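You operate a simulated robot arm through the tools that you are given. There is no shell and no other tool. Be economical: measure what you need, move in short steps, check, and stop when the job is done.

You are at the controls of a simulated two-armed robot. One attempt, no reset.

JOB
Put the leaf spring on the ledge of the intake table away on the top of the steel bench. Then put the cap from the ledge of the intake table on the machine one table. Then take the lid off the gold tin and lay it down on the filling stand. Keep to this order.

Only the result counts: the job must be done as asked and must still hold three seconds after the hand-in. Knocking over, shifting, dropping, spilling or breaking anything else fails it. A push-on lid holds only when it is set on centred and level and pressed home; a screw cap is set on level and turned clockwise until tight.

ROBOT AND FRAMES
Two 7-joint arms with fingered hands on one trunk, on a base that drives. Base frame: it is fixed to the floor where the robot stands at the start and does not move with it; the origin is under the middle of the robot, x ahead of it, y to its left, z up. Units: mm, degrees, N and s.
The left shoulder is at the start at [30, 120, 838], the right one opposite. With the tool pointing down near the work surface each hand reaches from about 100 to 640 mm from the robot's upright axis, wherever it stands, measured 20 degrees to its own side. Places, roughly: cap [-250, 1250, 500]; gold tin (9x9x10 cm) [3100, -4600, 700]; machine one table (15x40 cm) [-1740, -3460, 1180]; top of the steel bench [-5700, -1300, 800]. Payload 4 kg a hand.
Tool frame (each hand has its own): the origin (TCP) lies between the finger pads and is the grasp point; the fingertips stand 19 mm ahead of it; z points along the fingers, y is the line along which they close. The gripper opens to 120 mm. The gripper's body begins 53 mm behind the TCP. The gripper is a hand of 3 fingers: y runs from the thumb to the fingers, the wrist lies at [0, 0, -219] in the tool frame, and closing takes about 1.5 s.
Orientation is that of the tool frame in the base frame, as [roll, pitch, yaw] about the fixed x, y, z axes, in that order (R = Rz(yaw) Ry(pitch) Rx(roll)). With the fingers straight down and closing along the base's y, the tool's x points along the base's -x, its y along +y and its z along -z.

CONTROLS
- The arms move only by the tool jog_arm. It takes "left_commands", "right_commands" or both (then of equal length, played together; a hand with none holds still); each is a list of rows, each a list of 7 numbers: the shift along the tool's x, y, z in units of 200 mm (1.0 is 200 mm), then the turn, a rotation vector about the tool's x, y, z in units of 45 degrees (1.0 is 45 degrees), then the gripper command, from -1 (fully open) to 1 (shut), values between in proportion. In form: [[x, y, z, ax, ay, az, claw], ...]. A call has 1 to 8 rows; each row is the pose to reach, as a shift and turn from the pose commanded when the call began, along the tool's axes at that moment. A call with a number of a shift or a turn outside -1 to 1 is refused whole. Each row takes 0.2 s and may step no farther than 50 mm and 8.6 degrees from the row before; otherwise, or with a gripper value out of range, the whole call is refused. Where a pose cannot be reached the arm comes as near as it can. A force on the tool above 40 N (or 10 N above the force at the start of the call, whichever is more), or a blocked arm, ends the call early, and 0.2 s more pass. The fingers move at their own pace (about 72 mm/s each) and stop on an object; they squeeze with about 22 N. The grip force told is the motor's: it shows also when the fingers shut on nothing. Time passes only in rows, and 0.2 s behind the last, so rows that repeat a pose let the fingers close. It gives the time, the measured TCP pose, the force on the tool (base axes), the opening and the grip force at its end, in the units of the frame above (readings bear some noise), with the torque about the TCP (base axes, N m) and any sound that the robot's microphone picked up.
- Cameras (640 x 400 px; columns grow to the right, rows downward): "scene" is now at [45, 4, 1372.6]; the picture's right is [0.04, -1.00, 0.00], its down [-0.87, -0.04, -0.49] and it looks along [0.49, 0.02, -0.87] (base axes); focal length 294 px, centre (320, 200). "left" rides on the left gripper at [-66, -4, -79] in its tool frame; the picture's right is [0.05, -1.00, 0.00], its down [0.76, 0.04, -0.64] and it looks along [0.64, 0.03, 0.77] (tool axes); focal length 251 px, centre (320, 200). "right" rides on the right gripper at [66, -4, -79] in its tool frame; the picture's right is [0.05, 1.00, 0.00], its down [-0.76, 0.04, -0.64] and it looks along [-0.64, 0.03, 0.77] (tool axes); focal length 251 px, centre (320, 200).
- grab_frame(camera): a new picture of that camera. It takes no simulated time.
- move_column(by): slides the trunk up (or, below 0, down) by that many mm; the arms and the scene camera ride with it, the base frame stays. It gives what a move gives, with no picture.
- base_move(legs): drives the robot by 1 to 6 legs, each [ahead, turn to the left] in mm and degrees, along the robot's own axes; the way and the turn of a leg run together, so that a leg with both is an arc; at most 1500 mm and 180 degrees a leg. The arms and the cameras ride along, it lands a little off, and it stops where it bumps. It gives what a move gives.
- grasp_type(shape, hand): the hand has 3 fingers and takes this shape, open, in about a second: jaw (thumb against the fingers, like two jaws); tri (thumb and two fingers); tip (a fingertip pinch); poke (one finger out to press); point (the index stretched); flat (the hand flat); cup (the hand cupped); fist (a fist). The gripper value then closes the fingers along that shape, each until it touches; the sizes above hold for jaw. It gives what a move gives, with no picture.
- head_to(pan, tilt): turns the head with the scene camera to pan (to the left, within 120 degrees either way) and tilt (down, from -29 to 69), counted from straight ahead of the robot. It gives what a move gives.
- point_at(camera, pixels): for up to 12 pixels [column, row] of the newest picture of that camera ("zoom" is the newest enlarged one), the place [x, y, z] in the base frame of the surface seen there, good to about 2 mm. It takes no simulated time.
- enlarge(camera, box): a new picture of the part [left, top, right, bottom] of that camera's present view, enlarged. It takes no simulated time.
- hand_in(): hands the job in; it is judged then, once.

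Keep the steps short. Do not move on a guess: measure, check each grasp and each placing, and mend mistakes. In all there are 110 turns and 100 pictures (those below and enlarged ones count). Leave the grippers open and the arms clear of the work at the hand-in unless told otherwise, and finish with a single line.

The tools are called by a JSON object that holds its "fn" and its "kwargs". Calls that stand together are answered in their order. jog_arm: Moves the arms, as the interface text tells. Its arguments: {"type":"object","properties":{"left_commands":{"type":"array","items":{"type":"array","items":{"type":"number"}}},"right_commands":{"type":"array","items":{"type":"array","items":{"type":"number"}}}},"required":[]} The other tools are called the same way: move_column (by) slides the trunk up or down; grasp_type (shape, hand) gives the hand a shape; base_move (legs) drives the base; head_to (pan, tilt) turns the head that bears the scene camera; grab_frame (camera) takes a picture; point_at (camera, pixels) gives the place of the surface under pixels of a picture; enlarge (camera, box) takes an enlarged picture of a part of a camera's view; hand_in () hands the job in.

At the start:

```text
time_s: 0.0
left_tool_pos: [473.5, 158.5, 676.2]
left_tool_rot: [-179.9, 0.0, -179.6]
left_wrist_force: [-0.2, 0.1, 0.0]
left_wrist_torque: [-0.01, -0.03, -0.01]
left_grip_width: 119.9
left_grasp_force: 0.0
left_shape: jaw
right_tool_pos: [344.7, -155.0, 744.3]
right_tool_rot: [-179.9, 0.0, -179.5]
right_wrist_force: [0.2, 1.1, 1.0]
right_wrist_torque: [-0.02, 0.01, -0.03]
right_grip_width: 120.1
right_grasp_force: 0.1
right_shape: jaw
trunk travel left (down, up): [-50.0, 490.0]
robot x, y, heading: [3.3, 0.3, 0.1]
head pan, tilt: [2.3, 60.5]
```

scene: 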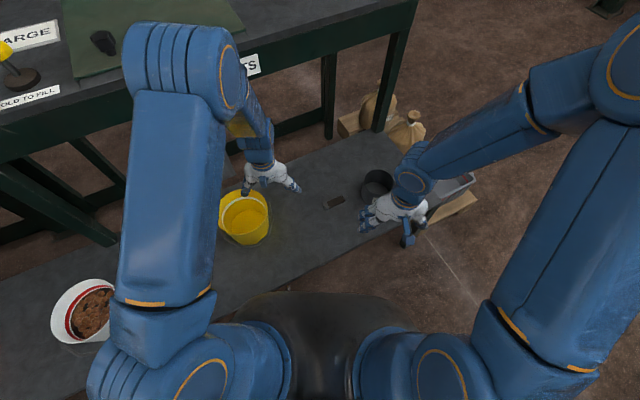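
right: 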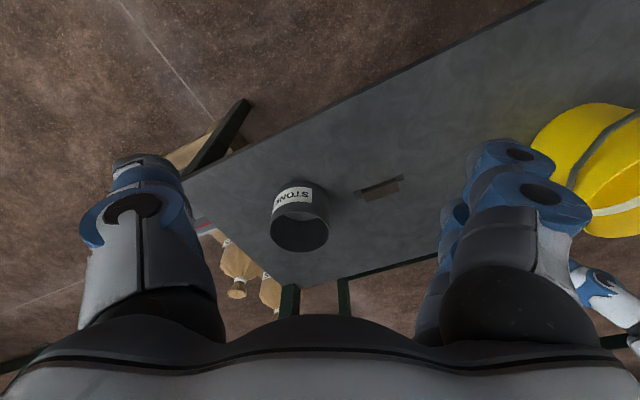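
left: 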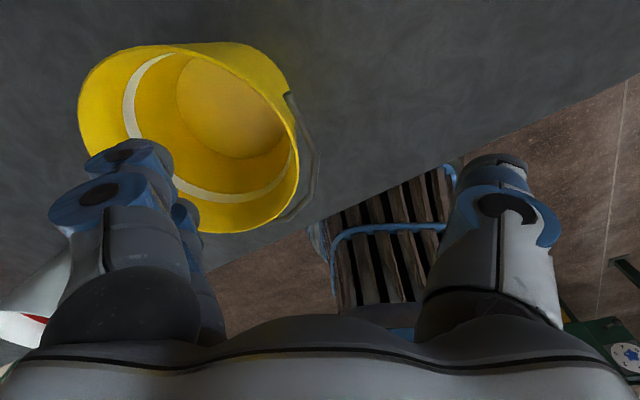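

I see a low ledge ahead with a pail and a mug. The cap should be to the left, near [-250, 1250, 500], so I turn the head there and look.

{"fn": "head_to", "kwargs": {"pan": 90, "tilt": 35}}

{"fn": "grab_frame", "kwargs": {"camera": "scene"}}

```text
time_s: 1.6
left_tool_pos: [473.4, 158.2, 675.3]
left_tool_rot: [-180.0, 0.0, -179.6]
left_wrist_force: [-0.1, -0.1, 0.8]
left_wrist_torque: [0.0, -0.01, 0.0]
left_grip_width: 119.8
left_grasp_force: 0.1
left_shape: jaw
right_tool_pos: [345.9, -156.0, 745.4]
right_tool_rot: [-179.9, 0.0, -179.6]
right_wrist_force: [0.3, 0.7, 0.3]
right_wrist_torque: [0.0, 0.03, 0.0]
right_grip_width: 119.8
right_grasp_force: 0.0
right_shape: jaw
trunk travel left (down, up): [-50.0, 490.0]
robot x, y, heading: [2.6, 1.5, 0.0]
head pan, tilt: [90.0, 35.0]
```

```text
96 pictures are left
```

scene: 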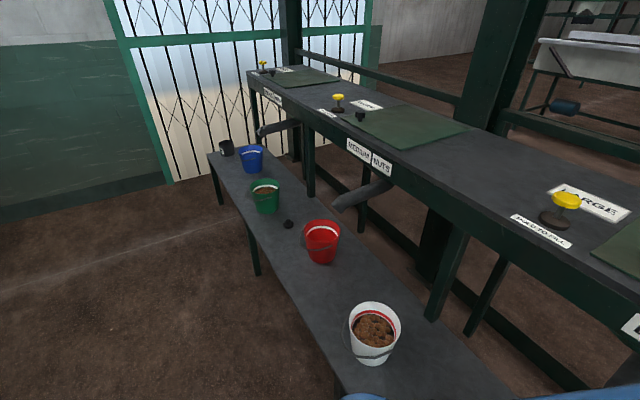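

The small dark thing at (288,224) may be the cap. I measure it and its surroundings.

{"fn": "point_at", "kwargs": {"camera": "scene", "pixels": [[288, 224], [289, 220], [262, 190], [322, 235], [372, 325], [227, 147], [280, 240], [300, 280], [359, 116]]}}

{"fn": "enlarge", "kwargs": {"camera": "scene", "box": [200, 120, 360, 280]}}

{"fn": "head_to", "kwargs": {"pan": 0, "tilt": 60}}

{"fn": "enlarge", "kwargs": {"camera": "scene", "box": [240, 80, 500, 260]}}

```text
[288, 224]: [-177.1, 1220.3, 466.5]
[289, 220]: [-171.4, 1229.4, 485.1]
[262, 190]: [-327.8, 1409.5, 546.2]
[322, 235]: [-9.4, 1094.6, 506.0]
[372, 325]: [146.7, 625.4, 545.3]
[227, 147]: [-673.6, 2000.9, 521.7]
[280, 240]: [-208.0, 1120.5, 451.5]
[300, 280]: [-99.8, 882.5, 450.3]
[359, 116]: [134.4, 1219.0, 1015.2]
```

```text
2.50 times, centred on (280, 200) of scene
```

zoom: 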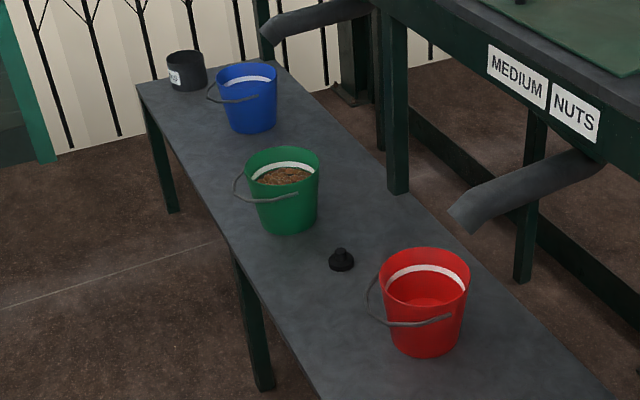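

```text
time_s: 3.3
left_tool_pos: [473.8, 157.8, 674.7]
left_tool_rot: [-180.0, 0.0, -179.6]
left_wrist_force: [0.4, -0.1, 0.3]
left_wrist_torque: [0.01, -0.01, -0.01]
left_grip_width: 119.9
left_grasp_force: 0.1
left_shape: jaw
right_tool_pos: [346.4, -156.5, 744.5]
right_tool_rot: [180.0, -0.1, -179.6]
right_wrist_force: [0.1, 0.1, -0.2]
right_wrist_torque: [-0.01, 0.02, 0.0]
right_grip_width: 119.8
right_grasp_force: 0.1
right_shape: jaw
trunk travel left (down, up): [-50.0, 490.0]
robot x, y, heading: [-1.7, -2.9, 0.2]
head pan, tilt: [0.0, 60.0]
```

```text
2.22 times, centred on (370, 170) of scene
```

zoom: 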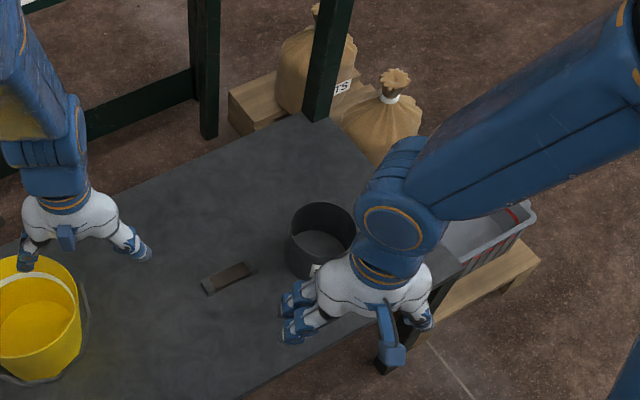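

The brown strip at zoom (228,277) looks like the leaf spring. I measure its corners and the surroundings.

{"fn": "point_at", "kwargs": {"camera": "zoom", "pixels": [[202, 282], [210, 293], [254, 269], [246, 262], [228, 277], [240, 272], [215, 283], [260, 300], [215, 255], [320, 240], [320, 205], [60, 290]]}}

{"fn": "enlarge", "kwargs": {"camera": "scene", "box": [300, 170, 380, 220]}}

{"fn": "enlarge", "kwargs": {"camera": "right", "box": [320, 150, 440, 225]}}

```text
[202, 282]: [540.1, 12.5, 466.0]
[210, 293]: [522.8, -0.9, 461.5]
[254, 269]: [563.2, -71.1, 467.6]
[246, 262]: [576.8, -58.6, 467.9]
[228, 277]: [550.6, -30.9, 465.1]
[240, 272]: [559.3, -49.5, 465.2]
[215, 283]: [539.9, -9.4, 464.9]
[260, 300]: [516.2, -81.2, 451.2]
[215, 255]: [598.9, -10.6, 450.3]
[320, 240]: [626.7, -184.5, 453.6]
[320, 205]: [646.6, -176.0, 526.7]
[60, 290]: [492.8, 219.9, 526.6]
```

```text
8.00 times, centred on (340, 195) of scene
```

zoom: 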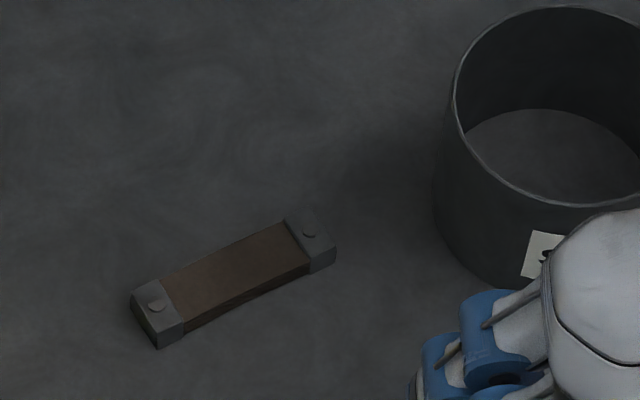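

```text
5.33 times, centred on (380, 188) of right
```

zoom: 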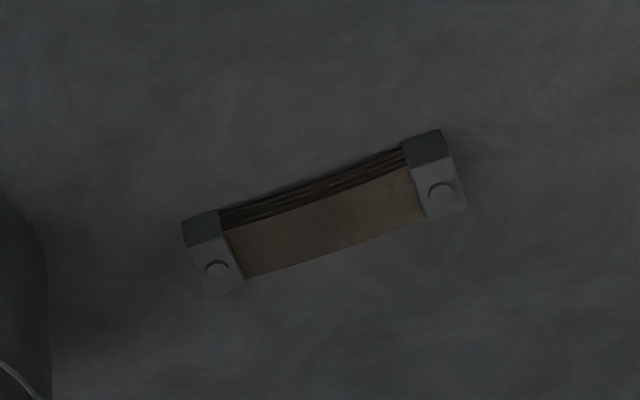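

The spring is about 80x22x16 mm, centred near [552,-31] and lying along about -61°. The ledge top is at z≈451. I pull the left hand back and bring the right hand above the spring, turning as it goes.

{"fn": "jog_arm", "kwargs": {"right_commands": [[-0.13, 0.08, 0.05, 0, 0, 0.135, -1], [-0.26, 0.17, 0.1, 0, 0, 0.27, -1], [-0.39, 0.25, 0.2, 0, 0, 0.405, -1], [-0.52, 0.34, 0.3, 0, 0, 0.54, -1], [-0.65, 0.42, 0.4, 0, 0, 0.675, -1], [-0.78, 0.51, 0.5, 0, 0, 0.81, -1], [-0.91, 0.6, 0.6, 0, 0, 0.95, -1], [-0.91, 0.6, 0.6, 0, 0, 0.95, -1]], "left_commands": [[0.1, 0.05, -0.1, 0, 0, 0, -1], [0.2, 0.1, -0.2, 0, 0, 0, -1], [0.3, 0.15, -0.3, 0, 0, 0, -1], [0.4, 0.2, -0.4, 0, 0, 0, -1], [0.5, 0.25, -0.45, 0, 0, 0, -1], [0.6, 0.3, -0.5, 0, 0, 0, -1], [0.7, 0.3, -0.5, 0, 0, 0, -1], [0.7, 0.3, -0.5, 0, 0, 0, -1]]}}

{"fn": "grab_frame", "kwargs": {"camera": "right"}}

```text
time_s: 5.1
left_tool_pos: [332.8, 218.1, 776.4]
left_tool_rot: [179.9, -0.1, -179.6]
left_wrist_force: [0.6, -0.4, 0.4]
left_wrist_torque: [-0.06, 0.0, 0.02]
left_grip_width: 119.8
left_grasp_force: 0.1
left_shape: jaw
right_tool_pos: [526.2, -34.1, 623.9]
right_tool_rot: [-180.0, 0.1, 137.7]
right_wrist_force: [-1.3, 0.0, -0.4]
right_wrist_torque: [0.0, -0.01, 0.0]
right_grip_width: 120.1
right_grasp_force: 0.0
right_shape: jaw
trunk travel left (down, up): [-50.0, 490.0]
robot x, y, heading: [-0.6, 2.2, 0.0]
head pan, tilt: [0.0, 60.0]
```

```text
91 pictures are left
```

right: 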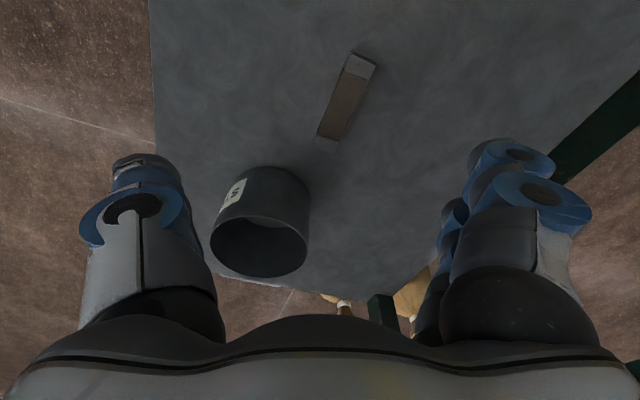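

I measure the spring again from the wrist camera, which is closer.

{"fn": "point_at", "kwargs": {"camera": "right", "pixels": [[351, 55], [373, 62], [360, 68], [343, 102], [326, 143], [318, 132], [338, 140], [330, 110], [356, 110]]}}

{"fn": "enlarge", "kwargs": {"camera": "right", "box": [265, 30, 425, 160]}}

```text
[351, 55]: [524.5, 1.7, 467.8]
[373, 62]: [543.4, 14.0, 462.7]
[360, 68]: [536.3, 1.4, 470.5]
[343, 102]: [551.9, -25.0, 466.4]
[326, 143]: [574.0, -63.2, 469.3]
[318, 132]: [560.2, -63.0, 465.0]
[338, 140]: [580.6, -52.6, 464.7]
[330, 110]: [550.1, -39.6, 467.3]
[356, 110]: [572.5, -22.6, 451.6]
```

```text
3.08 times, centred on (345, 95) of right
```

zoom: 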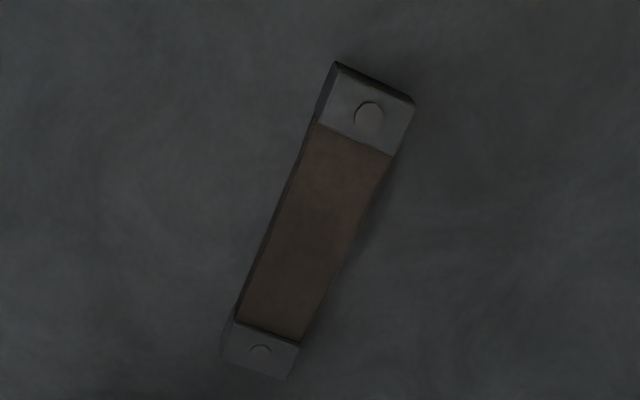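

The centre is [552.5,-28], the long axis is at -62°, and the top is at z≈467. I go down to TCP z≈473 with the hand open, then close.

{"fn": "jog_arm", "kwargs": {"right_commands": [[-0.03, 0.04, 0.15, 0, 0, 0.15, -1], [-0.06, 0.09, 0.3, 0, 0, 0.3, -1], [-0.076, 0.11, 0.45, 0, 0, 0.438, -1], [-0.076, 0.11, 0.6, 0, 0, 0.438, -1], [-0.076, 0.11, 0.7, 0, 0, 0.438, -1], [-0.076, 0.11, 0.755, 0, 0, 0.438, -1]]}}

{"fn": "grab_frame", "kwargs": {"camera": "right"}}

```text
time_s: 6.5
left_tool_pos: [333.0, 217.8, 776.3]
left_tool_rot: [180.0, 0.0, -179.6]
left_wrist_force: [-0.6, -0.1, 0.3]
left_wrist_torque: [-0.02, -0.01, -0.01]
left_grip_width: 119.9
left_grasp_force: 0.2
left_shape: jaw
right_tool_pos: [552.2, -28.3, 475.0]
right_tool_rot: [-180.0, 0.0, 117.9]
right_wrist_force: [0.4, 0.7, 0.3]
right_wrist_torque: [-0.02, 0.03, -0.05]
right_grip_width: 119.7
right_grasp_force: 0.0
right_shape: jaw
trunk travel left (down, up): [-50.0, 490.0]
robot x, y, heading: [-1.3, 0.7, -0.0]
head pan, tilt: [0.0, 60.0]
```

```text
89 pictures are left
```

right: 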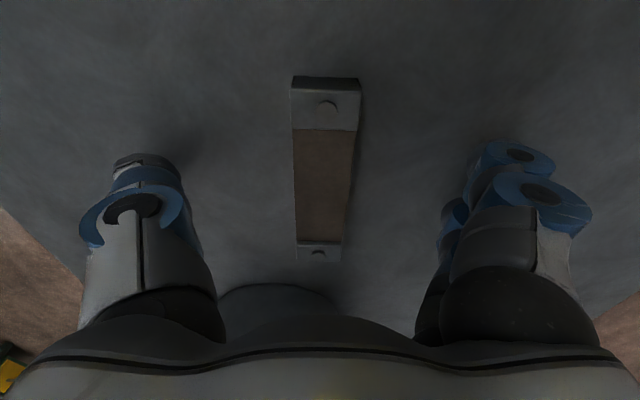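

The spring is centred between the fingers. I go 3 mm lower and close.

{"fn": "jog_arm", "kwargs": {"right_commands": [[0, 0, 0.015, 0, 0, 0, -1], [0, 0, 0.015, 0, 0, 0, 1], [0, 0, 0.015, 0, 0, 0, 1], [0, 0, 0.015, 0, 0, 0, 1], [0, 0, 0.015, 0, 0, 0, 1], [0, 0, 0.015, 0, 0, 0, 1], [0, 0, 0.015, 0, 0, 0, 1], [0, 0, 0.015, 0, 0, 0, 1]]}}

```text
time_s: 8.3
left_tool_pos: [332.8, 217.3, 776.3]
left_tool_rot: [-179.9, 0.0, -179.7]
left_wrist_force: [0.5, -0.1, -0.3]
left_wrist_torque: [0.01, 0.0, -0.03]
left_grip_width: 120.0
left_grasp_force: 0.1
left_shape: jaw
right_tool_pos: [553.0, -28.9, 471.6]
right_tool_rot: [179.8, 0.1, 117.9]
right_wrist_force: [5.9, 3.3, 15.6]
right_wrist_torque: [-0.02, -0.11, 0.05]
right_grip_width: 20.4
right_grasp_force: 22.3
right_shape: jaw
trunk travel left (down, up): [-50.0, 490.0]
robot x, y, heading: [-0.4, 0.1, -0.0]
head pan, tilt: [0.0, 60.0]
```

Width is 20.4 mm at 22 N, so it is gripped. I lift it straight up.

{"fn": "jog_arm", "kwargs": {"right_commands": [[0, 0, -0.08, 0, 0, 0, 1], [0, 0, -0.2, 0, 0, 0, 1], [0, 0, -0.35, 0, 0, 0, 1], [0, 0, -0.55, 0, 0, 0, 1], [0, 0, -0.75, 0, 0, 0, 1], [0, 0, -0.95, 0, 0, 0, 1]]}}

{"fn": "grab_frame", "kwargs": {"camera": "right"}}

```text
time_s: 9.7
left_tool_pos: [333.4, 218.3, 776.9]
left_tool_rot: [180.0, 0.0, -179.6]
left_wrist_force: [0.2, 0.2, -1.2]
left_wrist_torque: [0.02, 0.01, -0.05]
left_grip_width: 120.0
left_grasp_force: 0.1
left_shape: jaw
right_tool_pos: [551.9, -28.4, 661.0]
right_tool_rot: [-179.9, 0.0, 117.9]
right_wrist_force: [-0.1, 0.2, -0.9]
right_wrist_torque: [0.03, -0.04, 0.03]
right_grip_width: 20.8
right_grasp_force: 21.9
right_shape: jaw
trunk travel left (down, up): [-50.0, 490.0]
robot x, y, heading: [2.3, -1.6, 0.0]
head pan, tilt: [0.0, 60.0]
```

```text
88 pictures are left
```

right: 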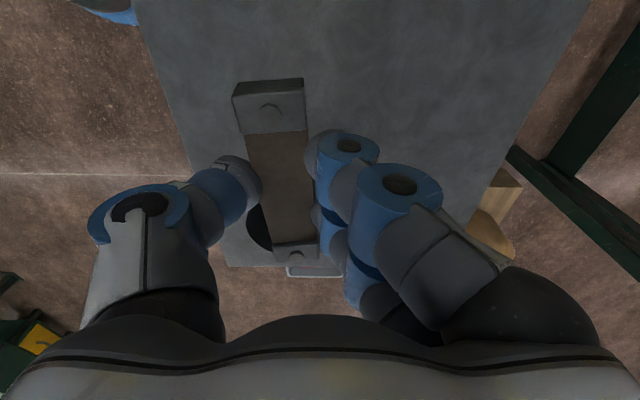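

It is held securely. I pull the hand back towards the robot for the drive, then look around to the rear-right.

{"fn": "jog_arm", "kwargs": {"right_commands": [[0, -0.14, -0.08, 0, 0, 0, 1], [0, -0.28, -0.16, 0, 0, 0, 1], [0, -0.42, -0.24, 0, 0, 0, 1], [0, -0.56, -0.32, 0, 0, 0, 1], [0, -0.7, -0.4, 0, 0, 0, 1], [0, -0.84, -0.4, 0, 0, 0, 1], [0, -0.95, -0.4, 0, 0, 0, 1]]}}

{"fn": "head_to", "kwargs": {"pan": -120, "tilt": 15}}

{"fn": "grab_frame", "kwargs": {"camera": "scene"}}

{"fn": "head_to", "kwargs": {"pan": 120, "tilt": 15}}

{"fn": "grab_frame", "kwargs": {"camera": "scene"}}

```text
time_s: 11.3
left_tool_pos: [333.8, 217.7, 776.4]
left_tool_rot: [180.0, 0.0, -179.6]
left_wrist_force: [-0.1, 0.0, -0.1]
left_wrist_torque: [0.0, -0.02, 0.0]
left_grip_width: 120.0
left_grasp_force: 0.0
left_shape: jaw
right_tool_pos: [384.0, -117.3, 739.8]
right_tool_rot: [-180.0, 0.0, 118.0]
right_wrist_force: [0.0, -0.7, -1.5]
right_wrist_torque: [0.02, -0.02, -0.03]
right_grip_width: 20.7
right_grasp_force: 22.4
right_shape: jaw
trunk travel left (down, up): [-50.0, 490.0]
robot x, y, heading: [-0.9, 3.0, 0.2]
head pan, tilt: [0.0, 60.0]
```

```text
time_s: 13.3
left_tool_pos: [333.0, 217.6, 776.3]
left_tool_rot: [180.0, 0.0, -179.6]
left_wrist_force: [-0.5, -0.1, -0.1]
left_wrist_torque: [0.0, 0.02, -0.01]
left_grip_width: 119.7
left_grasp_force: 0.1
left_shape: jaw
right_tool_pos: [385.0, -116.7, 741.4]
right_tool_rot: [179.9, 0.0, 118.0]
right_wrist_force: [-0.4, 0.5, -1.3]
right_wrist_torque: [-0.01, -0.02, 0.02]
right_grip_width: 20.5
right_grasp_force: 22.7
right_shape: jaw
trunk travel left (down, up): [-50.0, 490.0]
robot x, y, heading: [2.5, 2.0, -0.6]
head pan, tilt: [-120.0, 15.0]
```

```text
87 pictures are left
```

scene: 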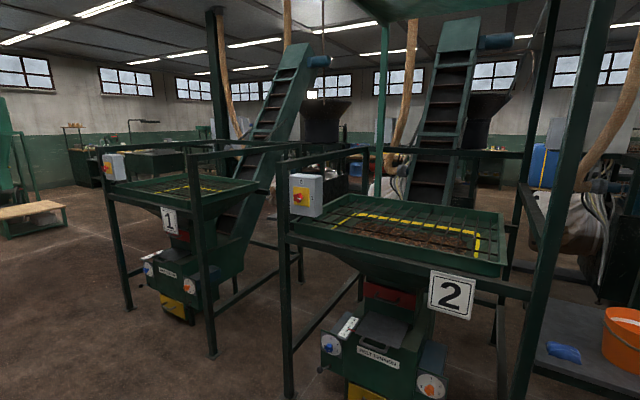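

```text
time_s: 16.7
left_tool_pos: [332.9, 217.9, 776.6]
left_tool_rot: [-179.9, 0.1, -179.6]
left_wrist_force: [-0.6, -0.1, -0.3]
left_wrist_torque: [-0.02, 0.0, 0.0]
left_grip_width: 120.0
left_grasp_force: 0.1
left_shape: jaw
right_tool_pos: [384.2, -117.3, 740.3]
right_tool_rot: [-180.0, -0.1, 118.0]
right_wrist_force: [-0.4, 0.4, -1.2]
right_wrist_torque: [0.02, -0.03, -0.02]
right_grip_width: 20.5
right_grasp_force: 22.4
right_shape: jaw
trunk travel left (down, up): [-50.0, 490.0]
robot x, y, heading: [1.0, 0.9, -0.1]
head pan, tilt: [120.0, 15.0]
```

```text
86 pictures are left
```

scene: 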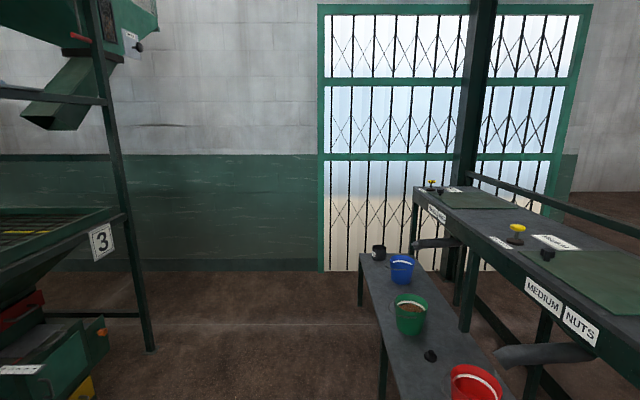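

Three sieve machines stand behind me. I measure where the machine 3 frame stands, look straight right, and then plan the drive.

{"fn": "point_at", "kwargs": {"camera": "scene", "pixels": [[150, 350], [105, 120], [125, 220], [100, 330], [85, 390], [60, 300], [30, 240]]}}

{"fn": "head_to", "kwargs": {"pan": -120, "tilt": 25}}

{"fn": "grab_frame", "kwargs": {"camera": "scene"}}

{"fn": "point_at", "kwargs": {"camera": "scene", "pixels": [[290, 340], [520, 340], [213, 290], [130, 255], [300, 225], [395, 150], [440, 230], [120, 140], [200, 320], [560, 275], [600, 250], [160, 210]]}}

```text
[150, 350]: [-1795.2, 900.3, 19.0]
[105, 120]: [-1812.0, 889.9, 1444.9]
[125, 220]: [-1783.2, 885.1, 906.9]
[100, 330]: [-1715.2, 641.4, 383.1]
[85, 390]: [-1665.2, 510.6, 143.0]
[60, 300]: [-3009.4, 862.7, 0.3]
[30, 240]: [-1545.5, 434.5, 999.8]
```

```text
time_s: 20.1
left_tool_pos: [334.8, 218.2, 775.7]
left_tool_rot: [-179.9, -0.1, -179.5]
left_wrist_force: [0.1, -0.5, 0.3]
left_wrist_torque: [0.01, 0.05, 0.01]
left_grip_width: 119.9
left_grasp_force: 0.0
left_shape: jaw
right_tool_pos: [385.2, -117.5, 740.3]
right_tool_rot: [-179.9, 0.0, 118.1]
right_wrist_force: [1.0, 0.3, -1.5]
right_wrist_torque: [0.01, 0.02, -0.01]
right_grip_width: 20.6
right_grasp_force: 21.6
right_shape: jaw
trunk travel left (down, up): [-50.0, 490.0]
robot x, y, heading: [-1.3, 3.3, -0.1]
head pan, tilt: [-120.0, 25.0]
```

```text
85 pictures are left
```

scene: 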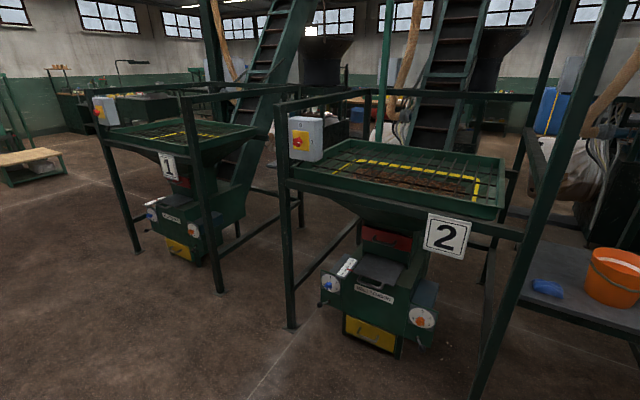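

```text
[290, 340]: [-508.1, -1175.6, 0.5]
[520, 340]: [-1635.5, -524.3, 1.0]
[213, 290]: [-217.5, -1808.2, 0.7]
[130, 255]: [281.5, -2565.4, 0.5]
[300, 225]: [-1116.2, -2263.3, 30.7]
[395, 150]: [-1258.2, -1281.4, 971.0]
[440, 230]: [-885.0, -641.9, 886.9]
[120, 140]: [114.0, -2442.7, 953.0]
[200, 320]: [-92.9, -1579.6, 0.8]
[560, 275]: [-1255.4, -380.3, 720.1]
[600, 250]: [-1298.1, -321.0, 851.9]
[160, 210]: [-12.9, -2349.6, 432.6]
```

The machines stand in a diagonal row. I raise the trunk for a high view and then look again.

{"fn": "move_column", "kwargs": {"by": 480}}

{"fn": "grab_frame", "kwargs": {"camera": "scene"}}

{"fn": "point_at", "kwargs": {"camera": "scene", "pixels": [[60, 200], [190, 260], [250, 270], [330, 230], [445, 140], [560, 200], [100, 120], [20, 250], [150, 150], [600, 330], [200, 180], [360, 200]]}}

{"fn": "head_to", "kwargs": {"pan": 120, "tilt": 25}}

{"fn": "grab_frame", "kwargs": {"camera": "scene"}}

```text
refused: 480 is not a number from -400 to 400
```

```text
84 pictures are left
```

scene: 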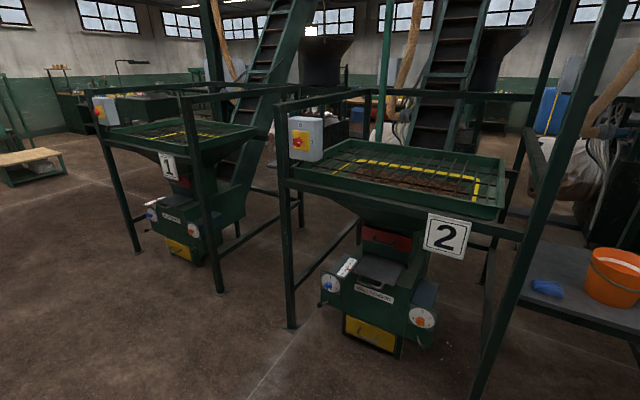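

```text
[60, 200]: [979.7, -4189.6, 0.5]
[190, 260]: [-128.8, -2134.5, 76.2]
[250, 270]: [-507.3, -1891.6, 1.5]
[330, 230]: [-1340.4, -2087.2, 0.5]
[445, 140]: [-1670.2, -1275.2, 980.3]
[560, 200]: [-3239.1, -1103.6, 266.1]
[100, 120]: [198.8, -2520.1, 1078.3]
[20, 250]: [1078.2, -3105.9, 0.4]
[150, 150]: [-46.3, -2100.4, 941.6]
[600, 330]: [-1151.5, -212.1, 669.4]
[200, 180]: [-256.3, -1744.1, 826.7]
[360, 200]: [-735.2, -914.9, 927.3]
```

```text
time_s: 23.4
left_tool_pos: [333.2, 217.2, 777.1]
left_tool_rot: [-180.0, 0.0, -179.7]
left_wrist_force: [0.7, 0.4, -0.5]
left_wrist_torque: [0.0, 0.03, 0.02]
left_grip_width: 119.9
left_grasp_force: 0.1
left_shape: jaw
right_tool_pos: [385.3, -117.9, 740.6]
right_tool_rot: [179.9, -0.1, 118.0]
right_wrist_force: [-1.1, -0.4, -1.6]
right_wrist_torque: [0.03, -0.01, 0.02]
right_grip_width: 20.6
right_grasp_force: 22.1
right_shape: jaw
trunk travel left (down, up): [-50.0, 490.0]
robot x, y, heading: [0.6, -2.2, -0.1]
head pan, tilt: [120.0, 25.0]
```

```text
83 pictures are left
```

scene: 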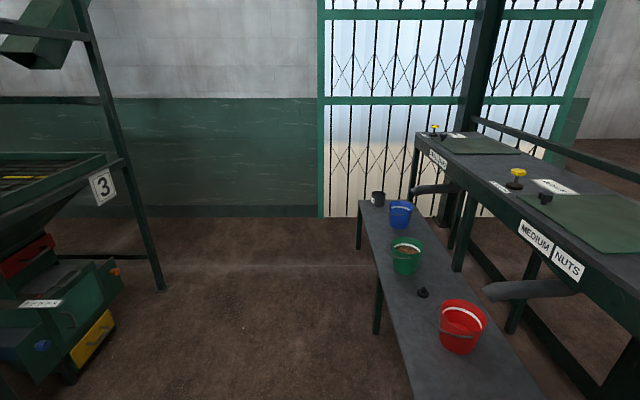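

I raise the trunk by 400 and turn right by 145° to face the machine row.

{"fn": "move_column", "kwargs": {"by": 400}}

{"fn": "base_move", "kwargs": {"legs": [[0, -145]]}}

{"fn": "head_to", "kwargs": {"pan": -10, "tilt": 18}}

{"fn": "grab_frame", "kwargs": {"camera": "scene"}}

```text
time_s: 27.3
left_tool_pos: [335.0, 218.5, 1175.3]
left_tool_rot: [179.9, 0.0, -179.6]
left_wrist_force: [0.4, 0.2, 0.4]
left_wrist_torque: [0.03, 0.02, -0.03]
left_grip_width: 119.8
left_grasp_force: 0.0
left_shape: jaw
right_tool_pos: [385.5, -116.6, 1139.7]
right_tool_rot: [180.0, -0.1, 118.0]
right_wrist_force: [1.2, -0.1, -1.6]
right_wrist_torque: [0.01, -0.01, 0.02]
right_grip_width: 20.6
right_grasp_force: 21.6
right_shape: jaw
trunk travel left (down, up): [-450.0, 90.0]
robot x, y, heading: [-1.4, -0.1, 0.2]
head pan, tilt: [120.0, 25.0]
```

```text
time_s: 30.3
left_tool_pos: [381.2, -135.8, 1176.1]
left_tool_rot: [179.9, -0.1, 127.5]
left_wrist_force: [-0.6, 0.3, 0.0]
left_wrist_torque: [0.01, 0.0, 0.04]
left_grip_width: 120.0
left_grasp_force: 0.0
left_shape: jaw
right_tool_pos: [145.0, -378.2, 1140.0]
right_tool_rot: [180.0, 0.0, 65.0]
right_wrist_force: [-0.1, 0.0, -1.7]
right_wrist_torque: [0.04, -0.04, 0.0]
right_grip_width: 16.8
right_grasp_force: 22.3
right_shape: jaw
trunk travel left (down, up): [-450.0, 90.0]
robot x, y, heading: [53.6, 38.3, -53.5]
head pan, tilt: [120.0, 25.0]
stopped in leg 1: the robot was blocked; the commanded pose is now the measured one
```

```text
time_s: 32.4
left_tool_pos: [380.5, -134.2, 1175.6]
left_tool_rot: [-180.0, 0.0, 127.5]
left_wrist_force: [-0.1, 0.1, 0.7]
left_wrist_torque: [-0.03, -0.01, 0.01]
left_grip_width: 120.0
left_grasp_force: 0.0
left_shape: jaw
right_tool_pos: [144.1, -377.1, 1141.0]
right_tool_rot: [-179.9, 0.0, 65.1]
right_wrist_force: [0.4, 0.1, -0.9]
right_wrist_torque: [-0.02, -0.01, 0.02]
right_grip_width: 16.3
right_grasp_force: 22.2
right_shape: jaw
trunk travel left (down, up): [-450.0, 90.0]
robot x, y, heading: [52.4, 38.8, -53.7]
head pan, tilt: [-10.0, 18.0]
```

```text
82 pictures are left
```

scene: 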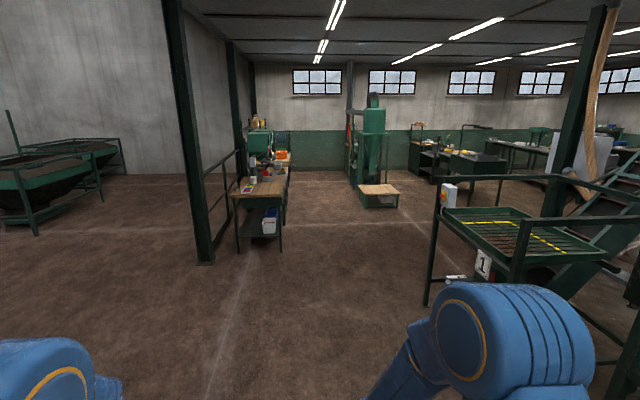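

Blocked at -53°, and the grip width dropped to 16. I check what was hit and how the spring sits.

{"fn": "grab_frame", "kwargs": {"camera": "right"}}

{"fn": "head_to", "kwargs": {"pan": 50, "tilt": 60}}

{"fn": "grab_frame", "kwargs": {"camera": "scene"}}

{"fn": "head_to", "kwargs": {"pan": -60, "tilt": 60}}

{"fn": "grab_frame", "kwargs": {"camera": "scene"}}

```text
81 pictures are left
```

right: 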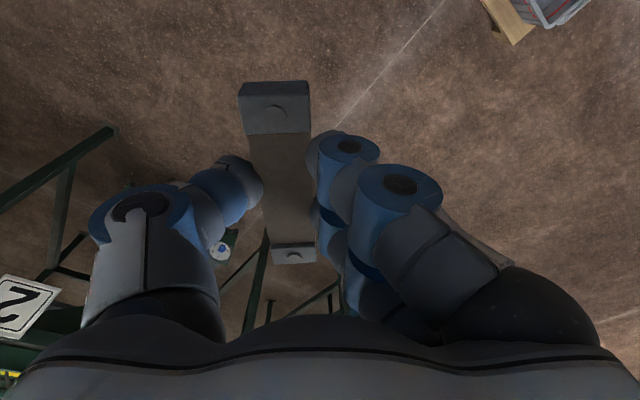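

```text
time_s: 33.7
left_tool_pos: [380.6, -133.4, 1176.9]
left_tool_rot: [-180.0, -0.1, 127.5]
left_wrist_force: [-0.3, 0.0, 0.2]
left_wrist_torque: [0.02, 0.0, 0.01]
left_grip_width: 120.3
left_grasp_force: 0.1
left_shape: jaw
right_tool_pos: [143.6, -377.3, 1140.0]
right_tool_rot: [180.0, 0.0, 65.0]
right_wrist_force: [-0.3, 0.8, -1.2]
right_wrist_torque: [0.04, 0.01, 0.0]
right_grip_width: 16.7
right_grasp_force: 22.4
right_shape: jaw
trunk travel left (down, up): [-450.0, 90.0]
robot x, y, heading: [53.7, 39.6, -54.0]
head pan, tilt: [50.0, 60.0]
```

```text
80 pictures are left
```

scene: 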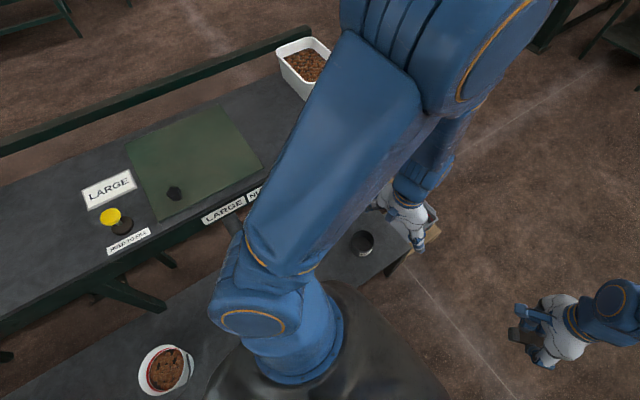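

```text
time_s: 35.6
left_tool_pos: [379.9, -133.8, 1177.0]
left_tool_rot: [-179.9, -0.1, 127.5]
left_wrist_force: [-0.5, 0.0, 0.0]
left_wrist_torque: [0.0, -0.04, 0.02]
left_grip_width: 119.9
left_grasp_force: 0.0
left_shape: jaw
right_tool_pos: [144.2, -376.0, 1140.0]
right_tool_rot: [180.0, 0.0, 65.0]
right_wrist_force: [0.2, 0.2, -0.6]
right_wrist_torque: [0.03, 0.02, 0.01]
right_grip_width: 16.2
right_grasp_force: 21.8
right_shape: jaw
trunk travel left (down, up): [-450.0, 90.0]
robot x, y, heading: [54.8, 38.9, -53.9]
head pan, tilt: [-60.0, 60.0]
```

```text
79 pictures are left
```

scene: 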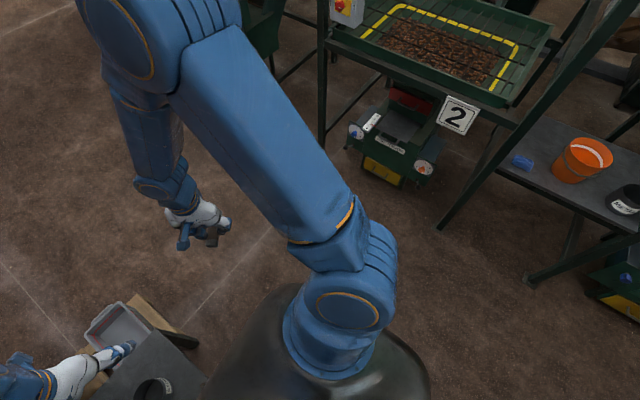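

The spring is still held well. The base seems to sit against the ledge. I back off along the ledge, with a slight drift away from it, before turning any further.

{"fn": "base_move", "kwargs": {"legs": [[-250, 0]]}}

{"fn": "head_to", "kwargs": {"pan": 60, "tilt": 55}}

{"fn": "grab_frame", "kwargs": {"camera": "scene"}}

```text
time_s: 37.4
left_tool_pos: [232.3, 68.8, 1176.0]
left_tool_rot: [-179.9, 0.0, 127.5]
left_wrist_force: [1.0, -0.2, -0.6]
left_wrist_torque: [0.0, 0.0, -0.01]
left_grip_width: 119.8
left_grasp_force: 0.0
left_shape: jaw
right_tool_pos: [-4.5, -175.0, 1140.4]
right_tool_rot: [180.0, 0.0, 64.9]
right_wrist_force: [-0.4, -0.7, -1.4]
right_wrist_torque: [-0.01, 0.01, 0.01]
right_grip_width: 16.3
right_grasp_force: 22.1
right_shape: jaw
trunk travel left (down, up): [-450.0, 90.0]
robot x, y, heading: [-97.5, 243.0, -53.6]
head pan, tilt: [-60.0, 60.0]
```

```text
time_s: 39.4
left_tool_pos: [233.8, 68.1, 1175.5]
left_tool_rot: [180.0, -0.2, 127.6]
left_wrist_force: [0.1, 0.0, -0.1]
left_wrist_torque: [-0.03, 0.01, 0.0]
left_grip_width: 119.8
left_grasp_force: 0.1
left_shape: jaw
right_tool_pos: [-4.0, -174.1, 1140.5]
right_tool_rot: [-180.0, 0.0, 64.9]
right_wrist_force: [0.1, -0.5, -0.7]
right_wrist_torque: [0.01, -0.03, 0.01]
right_grip_width: 16.6
right_grasp_force: 22.4
right_shape: jaw
trunk travel left (down, up): [-450.0, 90.0]
robot x, y, heading: [-94.7, 244.0, -54.0]
head pan, tilt: [60.0, 55.0]
```

```text
78 pictures are left
```

scene: 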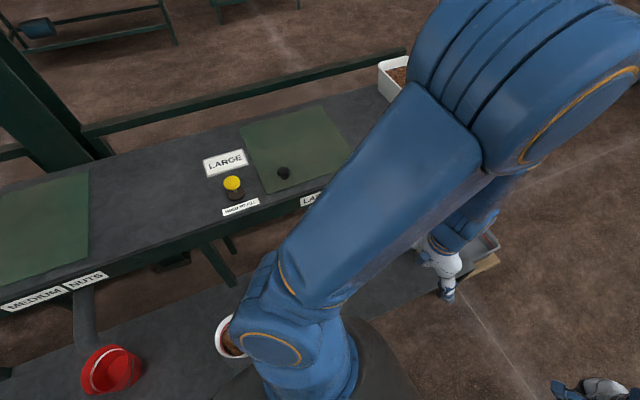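

The backing worked. Next I arc backwards away from the ledge, turning left so the front faces it.

{"fn": "base_move", "kwargs": {"legs": [[-300, 20], [-250, 20]]}}

{"fn": "head_to", "kwargs": {"pan": 10, "tilt": 50}}

{"fn": "grab_frame", "kwargs": {"camera": "scene"}}

```text
time_s: 42.9
left_tool_pos: [-169.9, 626.0, 1175.8]
left_tool_rot: [180.0, -0.3, 167.2]
left_wrist_force: [-0.1, 0.9, 0.0]
left_wrist_torque: [0.01, 0.03, 0.02]
left_grip_width: 120.3
left_grasp_force: 0.0
left_shape: jaw
right_tool_pos: [-195.6, 287.6, 1139.0]
right_tool_rot: [-179.9, 0.0, 104.5]
right_wrist_force: [1.4, -0.2, -0.8]
right_wrist_torque: [0.06, -0.05, 0.04]
right_grip_width: 16.8
right_grasp_force: 22.1
right_shape: jaw
trunk travel left (down, up): [-450.0, 90.0]
robot x, y, heading: [-535.9, 546.1, -14.4]
head pan, tilt: [60.0, 55.0]
```

```text
time_s: 44.1
left_tool_pos: [-172.4, 626.4, 1176.9]
left_tool_rot: [-179.9, -0.2, 167.1]
left_wrist_force: [0.2, -0.6, 1.0]
left_wrist_torque: [0.05, 0.03, 0.0]
left_grip_width: 120.1
left_grasp_force: 0.0
left_shape: jaw
right_tool_pos: [-199.0, 289.0, 1139.7]
right_tool_rot: [179.9, 0.1, 104.6]
right_wrist_force: [-0.3, -0.2, -1.5]
right_wrist_torque: [0.02, 0.0, -0.02]
right_grip_width: 16.6
right_grasp_force: 22.0
right_shape: jaw
trunk travel left (down, up): [-450.0, 90.0]
robot x, y, heading: [-538.4, 544.7, -14.1]
head pan, tilt: [10.0, 50.0]
```

```text
77 pictures are left
```

scene: 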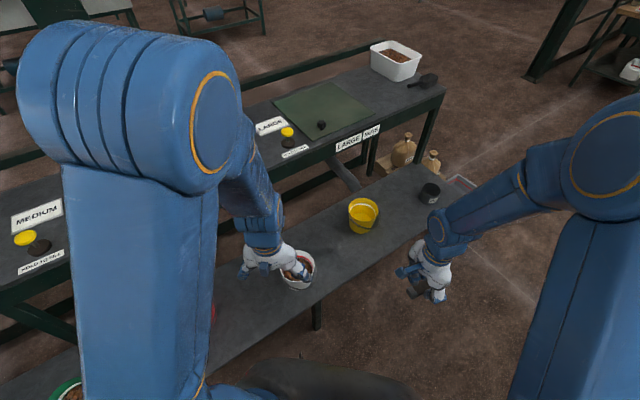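

Nothing on the ledge looks knocked over. I check that the pail and jar are where they were before, and get the ledge edge.

{"fn": "point_at", "kwargs": {"camera": "scene", "pixels": [[351, 207], [377, 210], [363, 199], [430, 185], [429, 194], [430, 222], [323, 293], [240, 340], [313, 325], [310, 262]]}}

{"fn": "head_to", "kwargs": {"pan": -90, "tilt": 20}}

{"fn": "grab_frame", "kwargs": {"camera": "scene"}}

{"fn": "head_to", "kwargs": {"pan": -120, "tilt": 15}}

{"fn": "grab_frame", "kwargs": {"camera": "scene"}}

```text
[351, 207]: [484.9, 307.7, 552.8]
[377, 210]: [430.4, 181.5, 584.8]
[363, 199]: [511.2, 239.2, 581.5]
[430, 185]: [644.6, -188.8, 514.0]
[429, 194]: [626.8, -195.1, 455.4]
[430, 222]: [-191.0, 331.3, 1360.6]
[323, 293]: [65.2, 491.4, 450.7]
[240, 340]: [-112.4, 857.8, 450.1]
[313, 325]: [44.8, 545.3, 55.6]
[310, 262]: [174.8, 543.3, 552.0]
```

```text
time_s: 45.8
left_tool_pos: [-172.8, 626.6, 1176.2]
left_tool_rot: [-179.9, -0.1, 167.1]
left_wrist_force: [0.1, 0.7, 1.0]
left_wrist_torque: [0.0, 0.01, 0.0]
left_grip_width: 120.0
left_grasp_force: 0.1
left_shape: jaw
right_tool_pos: [-198.7, 289.0, 1140.8]
right_tool_rot: [179.9, -0.1, 104.6]
right_wrist_force: [-0.8, -0.8, -2.1]
right_wrist_torque: [0.04, -0.06, -0.01]
right_grip_width: 16.6
right_grasp_force: 21.8
right_shape: jaw
trunk travel left (down, up): [-450.0, 90.0]
robot x, y, heading: [-536.3, 551.2, -14.6]
head pan, tilt: [-90.0, 20.0]
```

```text
76 pictures are left
```

scene: 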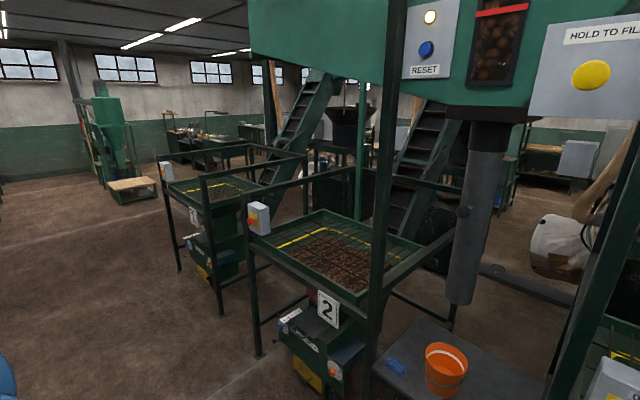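

```text
time_s: 46.8
left_tool_pos: [-172.5, 625.7, 1176.0]
left_tool_rot: [180.0, -0.1, 167.0]
left_wrist_force: [0.2, 0.4, -0.9]
left_wrist_torque: [-0.03, 0.02, 0.02]
left_grip_width: 119.8
left_grasp_force: 0.0
left_shape: jaw
right_tool_pos: [-198.7, 288.6, 1140.3]
right_tool_rot: [179.9, 0.0, 104.7]
right_wrist_force: [0.1, 0.9, -2.1]
right_wrist_torque: [0.01, 0.01, 0.0]
right_grip_width: 16.2
right_grasp_force: 22.1
right_shape: jaw
trunk travel left (down, up): [-450.0, 90.0]
robot x, y, heading: [-538.3, 547.6, -14.5]
head pan, tilt: [-120.0, 15.0]
```

```text
75 pictures are left
```

scene: 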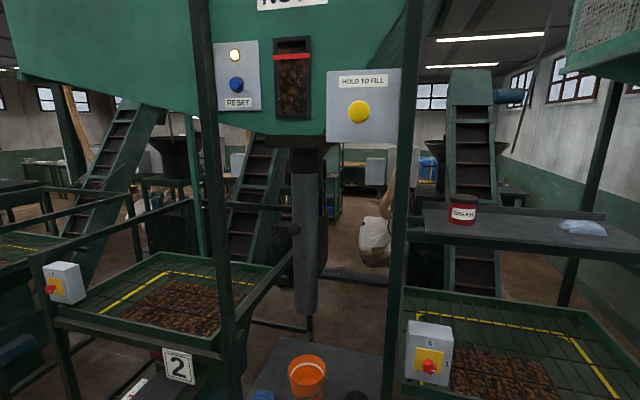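

The pail and jar are unmoved and upright. A filling station closes the gap between machines 2 and 3, so I turn left to view the passage beyond machine 3.

{"fn": "base_move", "kwargs": {"legs": [[-100, 0], [0, 100]]}}

{"fn": "head_to", "kwargs": {"pan": 75, "tilt": 25}}

{"fn": "grab_frame", "kwargs": {"camera": "scene"}}

```text
time_s: 50.3
left_tool_pos: [-464.4, 910.2, 1175.2]
left_tool_rot: [-180.0, -0.1, -141.1]
left_wrist_force: [0.5, -0.1, 0.5]
left_wrist_torque: [-0.02, 0.02, 0.03]
left_grip_width: 119.7
left_grasp_force: 0.0
left_shape: jaw
right_tool_pos: [-213.8, 681.2, 1140.5]
right_tool_rot: [180.0, 0.0, 156.4]
right_wrist_force: [0.4, 0.6, -1.3]
right_wrist_torque: [-0.01, -0.03, 0.0]
right_grip_width: 19.7
right_grasp_force: 22.5
right_shape: jaw
trunk travel left (down, up): [-450.0, 90.0]
robot x, y, heading: [-595.2, 525.9, 38.3]
head pan, tilt: [-120.0, 15.0]
stopped in leg 2: the robot was blocked; the commanded pose is now the measured one
```

```text
time_s: 53.2
left_tool_pos: [-464.7, 909.0, 1176.7]
left_tool_rot: [179.9, -0.1, -141.1]
left_wrist_force: [-0.5, 0.6, 0.1]
left_wrist_torque: [-0.01, -0.01, -0.03]
left_grip_width: 119.8
left_grasp_force: 0.0
left_shape: jaw
right_tool_pos: [-213.6, 680.1, 1140.1]
right_tool_rot: [180.0, 0.0, 156.4]
right_wrist_force: [0.6, -0.2, -1.3]
right_wrist_torque: [0.02, -0.01, 0.0]
right_grip_width: 19.6
right_grasp_force: 21.8
right_shape: jaw
trunk travel left (down, up): [-450.0, 90.0]
robot x, y, heading: [-591.1, 524.3, 38.4]
head pan, tilt: [75.0, 25.0]
```

```text
74 pictures are left
```

scene: 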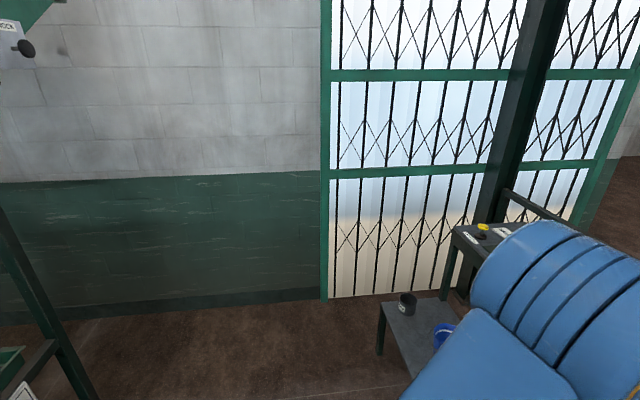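

Both turns stalled after about 53° with a mirror-symmetric drift and nothing nearby. That points to long, fast turns with the trunk up rather than contact. I lower the trunk, measure the passage, and turn in smaller legs.

{"fn": "point_at", "kwargs": {"camera": "scene", "pixels": [[150, 310], [300, 298], [85, 385], [60, 340], [30, 320], [15, 365], [250, 350]]}}

{"fn": "move_column", "kwargs": {"by": -250}}

{"fn": "base_move", "kwargs": {"legs": [[0, 25], [0, 25], [0, 25]]}}

{"fn": "head_to", "kwargs": {"pan": 60, "tilt": 15}}

{"fn": "grab_frame", "kwargs": {"camera": "scene"}}

```text
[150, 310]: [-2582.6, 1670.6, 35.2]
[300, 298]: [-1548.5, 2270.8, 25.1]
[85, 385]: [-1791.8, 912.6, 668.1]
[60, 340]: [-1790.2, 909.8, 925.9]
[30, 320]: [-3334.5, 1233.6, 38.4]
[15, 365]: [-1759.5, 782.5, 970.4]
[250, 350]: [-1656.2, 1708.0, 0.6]
```

```text
time_s: 55.8
left_tool_pos: [-464.1, 909.7, 925.9]
left_tool_rot: [-180.0, -0.1, -140.9]
left_wrist_force: [0.4, 0.3, 0.3]
left_wrist_torque: [-0.02, 0.02, 0.0]
left_grip_width: 120.1
left_grasp_force: 0.1
left_shape: jaw
right_tool_pos: [-214.2, 678.8, 891.3]
right_tool_rot: [-180.0, 0.2, 156.5]
right_wrist_force: [0.5, 0.1, -1.7]
right_wrist_torque: [0.02, 0.05, 0.01]
right_grip_width: 19.7
right_grasp_force: 21.8
right_shape: jaw
trunk travel left (down, up): [-200.0, 340.0]
robot x, y, heading: [-594.8, 524.8, 38.3]
head pan, tilt: [75.0, 25.0]
```

```text
time_s: 58.6
left_tool_pos: [-786.2, 884.1, 923.7]
left_tool_rot: [-179.9, -0.2, -94.3]
left_wrist_force: [-1.0, -0.2, -0.4]
left_wrist_torque: [-0.02, -0.03, 0.02]
left_grip_width: 120.0
left_grasp_force: 0.1
left_shape: jaw
right_tool_pos: [-446.6, 910.8, 890.7]
right_tool_rot: [-179.9, 0.2, -156.7]
right_wrist_force: [-0.4, 0.6, -2.2]
right_wrist_torque: [0.03, -0.02, 0.01]
right_grip_width: 19.5
right_grasp_force: 22.0
right_shape: jaw
trunk travel left (down, up): [-200.0, 340.0]
robot x, y, heading: [-534.6, 520.5, 86.4]
head pan, tilt: [75.0, 25.0]
stopped in leg 2: the robot was blocked; the commanded pose is now the measured one
```

```text
time_s: 59.4
left_tool_pos: [-782.3, 883.2, 925.5]
left_tool_rot: [-180.0, -0.1, -94.2]
left_wrist_force: [0.3, 0.1, -0.6]
left_wrist_torque: [0.0, -0.03, 0.01]
left_grip_width: 119.9
left_grasp_force: 0.1
left_shape: jaw
right_tool_pos: [-444.2, 910.3, 890.2]
right_tool_rot: [180.0, 0.2, -156.8]
right_wrist_force: [0.1, -0.6, -2.0]
right_wrist_torque: [0.0, 0.03, 0.01]
right_grip_width: 19.3
right_grasp_force: 22.1
right_shape: jaw
trunk travel left (down, up): [-200.0, 340.0]
robot x, y, heading: [-536.1, 519.0, 86.5]
head pan, tilt: [60.0, 15.0]
```

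```text
73 pictures are left
```

scene: 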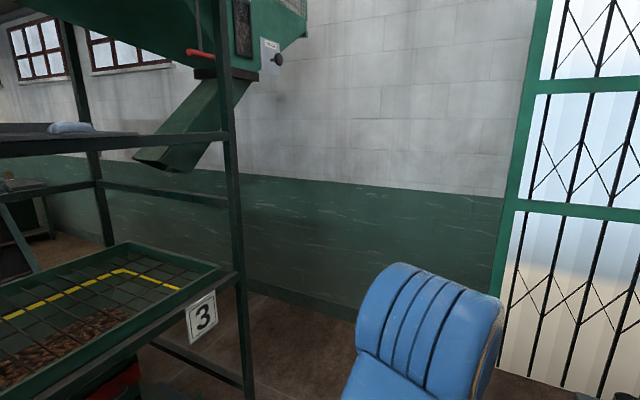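

The turning drift looks the same every time, while the arc moves tracked well, so I'll turn by arcs. First I look down the passage beside machine 3.

{"fn": "head_to", "kwargs": {"pan": 100, "tilt": 12}}

{"fn": "grab_frame", "kwargs": {"camera": "scene"}}

{"fn": "base_move", "kwargs": {"legs": [[-120, 20], [120, 20], [-120, 20]]}}

```text
time_s: 60.5
left_tool_pos: [-781.9, 884.4, 926.2]
left_tool_rot: [-180.0, 0.0, -94.2]
left_wrist_force: [0.4, -0.1, 0.4]
left_wrist_torque: [0.03, 0.04, -0.03]
left_grip_width: 120.0
left_grasp_force: 0.1
left_shape: jaw
right_tool_pos: [-443.7, 909.9, 890.9]
right_tool_rot: [-180.0, 0.1, -156.9]
right_wrist_force: [0.4, 0.0, -1.8]
right_wrist_torque: [0.03, 0.03, -0.03]
right_grip_width: 19.3
right_grasp_force: 21.9
right_shape: jaw
trunk travel left (down, up): [-200.0, 340.0]
robot x, y, heading: [-534.0, 517.2, 86.7]
head pan, tilt: [100.0, 12.0]
```

```text
72 pictures are left
```

scene: 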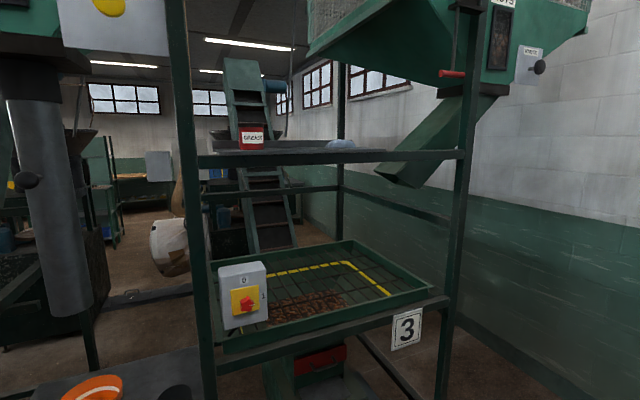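

```text
time_s: 63.7
left_tool_pos: [-971.3, 506.4, 925.3]
left_tool_rot: [-179.7, 0.1, -44.9]
left_wrist_force: [0.0, -0.2, -0.5]
left_wrist_torque: [0.02, 0.03, 0.02]
left_grip_width: 120.0
left_grasp_force: 0.1
left_shape: jaw
right_tool_pos: [-770.8, 782.8, 890.8]
right_tool_rot: [180.0, 0.3, -107.3]
right_wrist_force: [-0.8, -0.8, -1.4]
right_wrist_torque: [0.05, -0.03, 0.03]
right_grip_width: 19.4
right_grasp_force: 21.9
right_shape: jaw
trunk travel left (down, up): [-200.0, 340.0]
robot x, y, heading: [-507.1, 485.3, 132.5]
head pan, tilt: [100.0, 12.0]
stopped in leg 3: the robot was blocked; the commanded pose is now the measured one
```

The open floor lies around machine 1, to the right. I back up that way along heading about -68°, clear of the machine legs at [-508,-1175], [-217,-1808] and [281,-2565].

{"fn": "base_move", "kwargs": {"legs": [[0, -20], [-800, 0]]}}

```text
time_s: 69.1
left_tool_pos: [-630.3, -69.4, 926.6]
left_tool_rot: [-180.0, -0.1, -65.2]
left_wrist_force: [0.1, -0.2, 0.9]
left_wrist_torque: [0.03, 0.03, 0.0]
left_grip_width: 119.9
left_grasp_force: 0.1
left_shape: jaw
right_tool_pos: [-348.6, 121.3, 890.0]
right_tool_rot: [180.0, 0.2, -127.5]
right_wrist_force: [-0.2, 0.3, -1.7]
right_wrist_torque: [0.01, 0.04, -0.02]
right_grip_width: 19.3
right_grasp_force: 22.2
right_shape: jaw
trunk travel left (down, up): [-200.0, 340.0]
robot x, y, heading: [-205.8, -255.9, 112.3]
head pan, tilt: [100.0, 12.0]
```

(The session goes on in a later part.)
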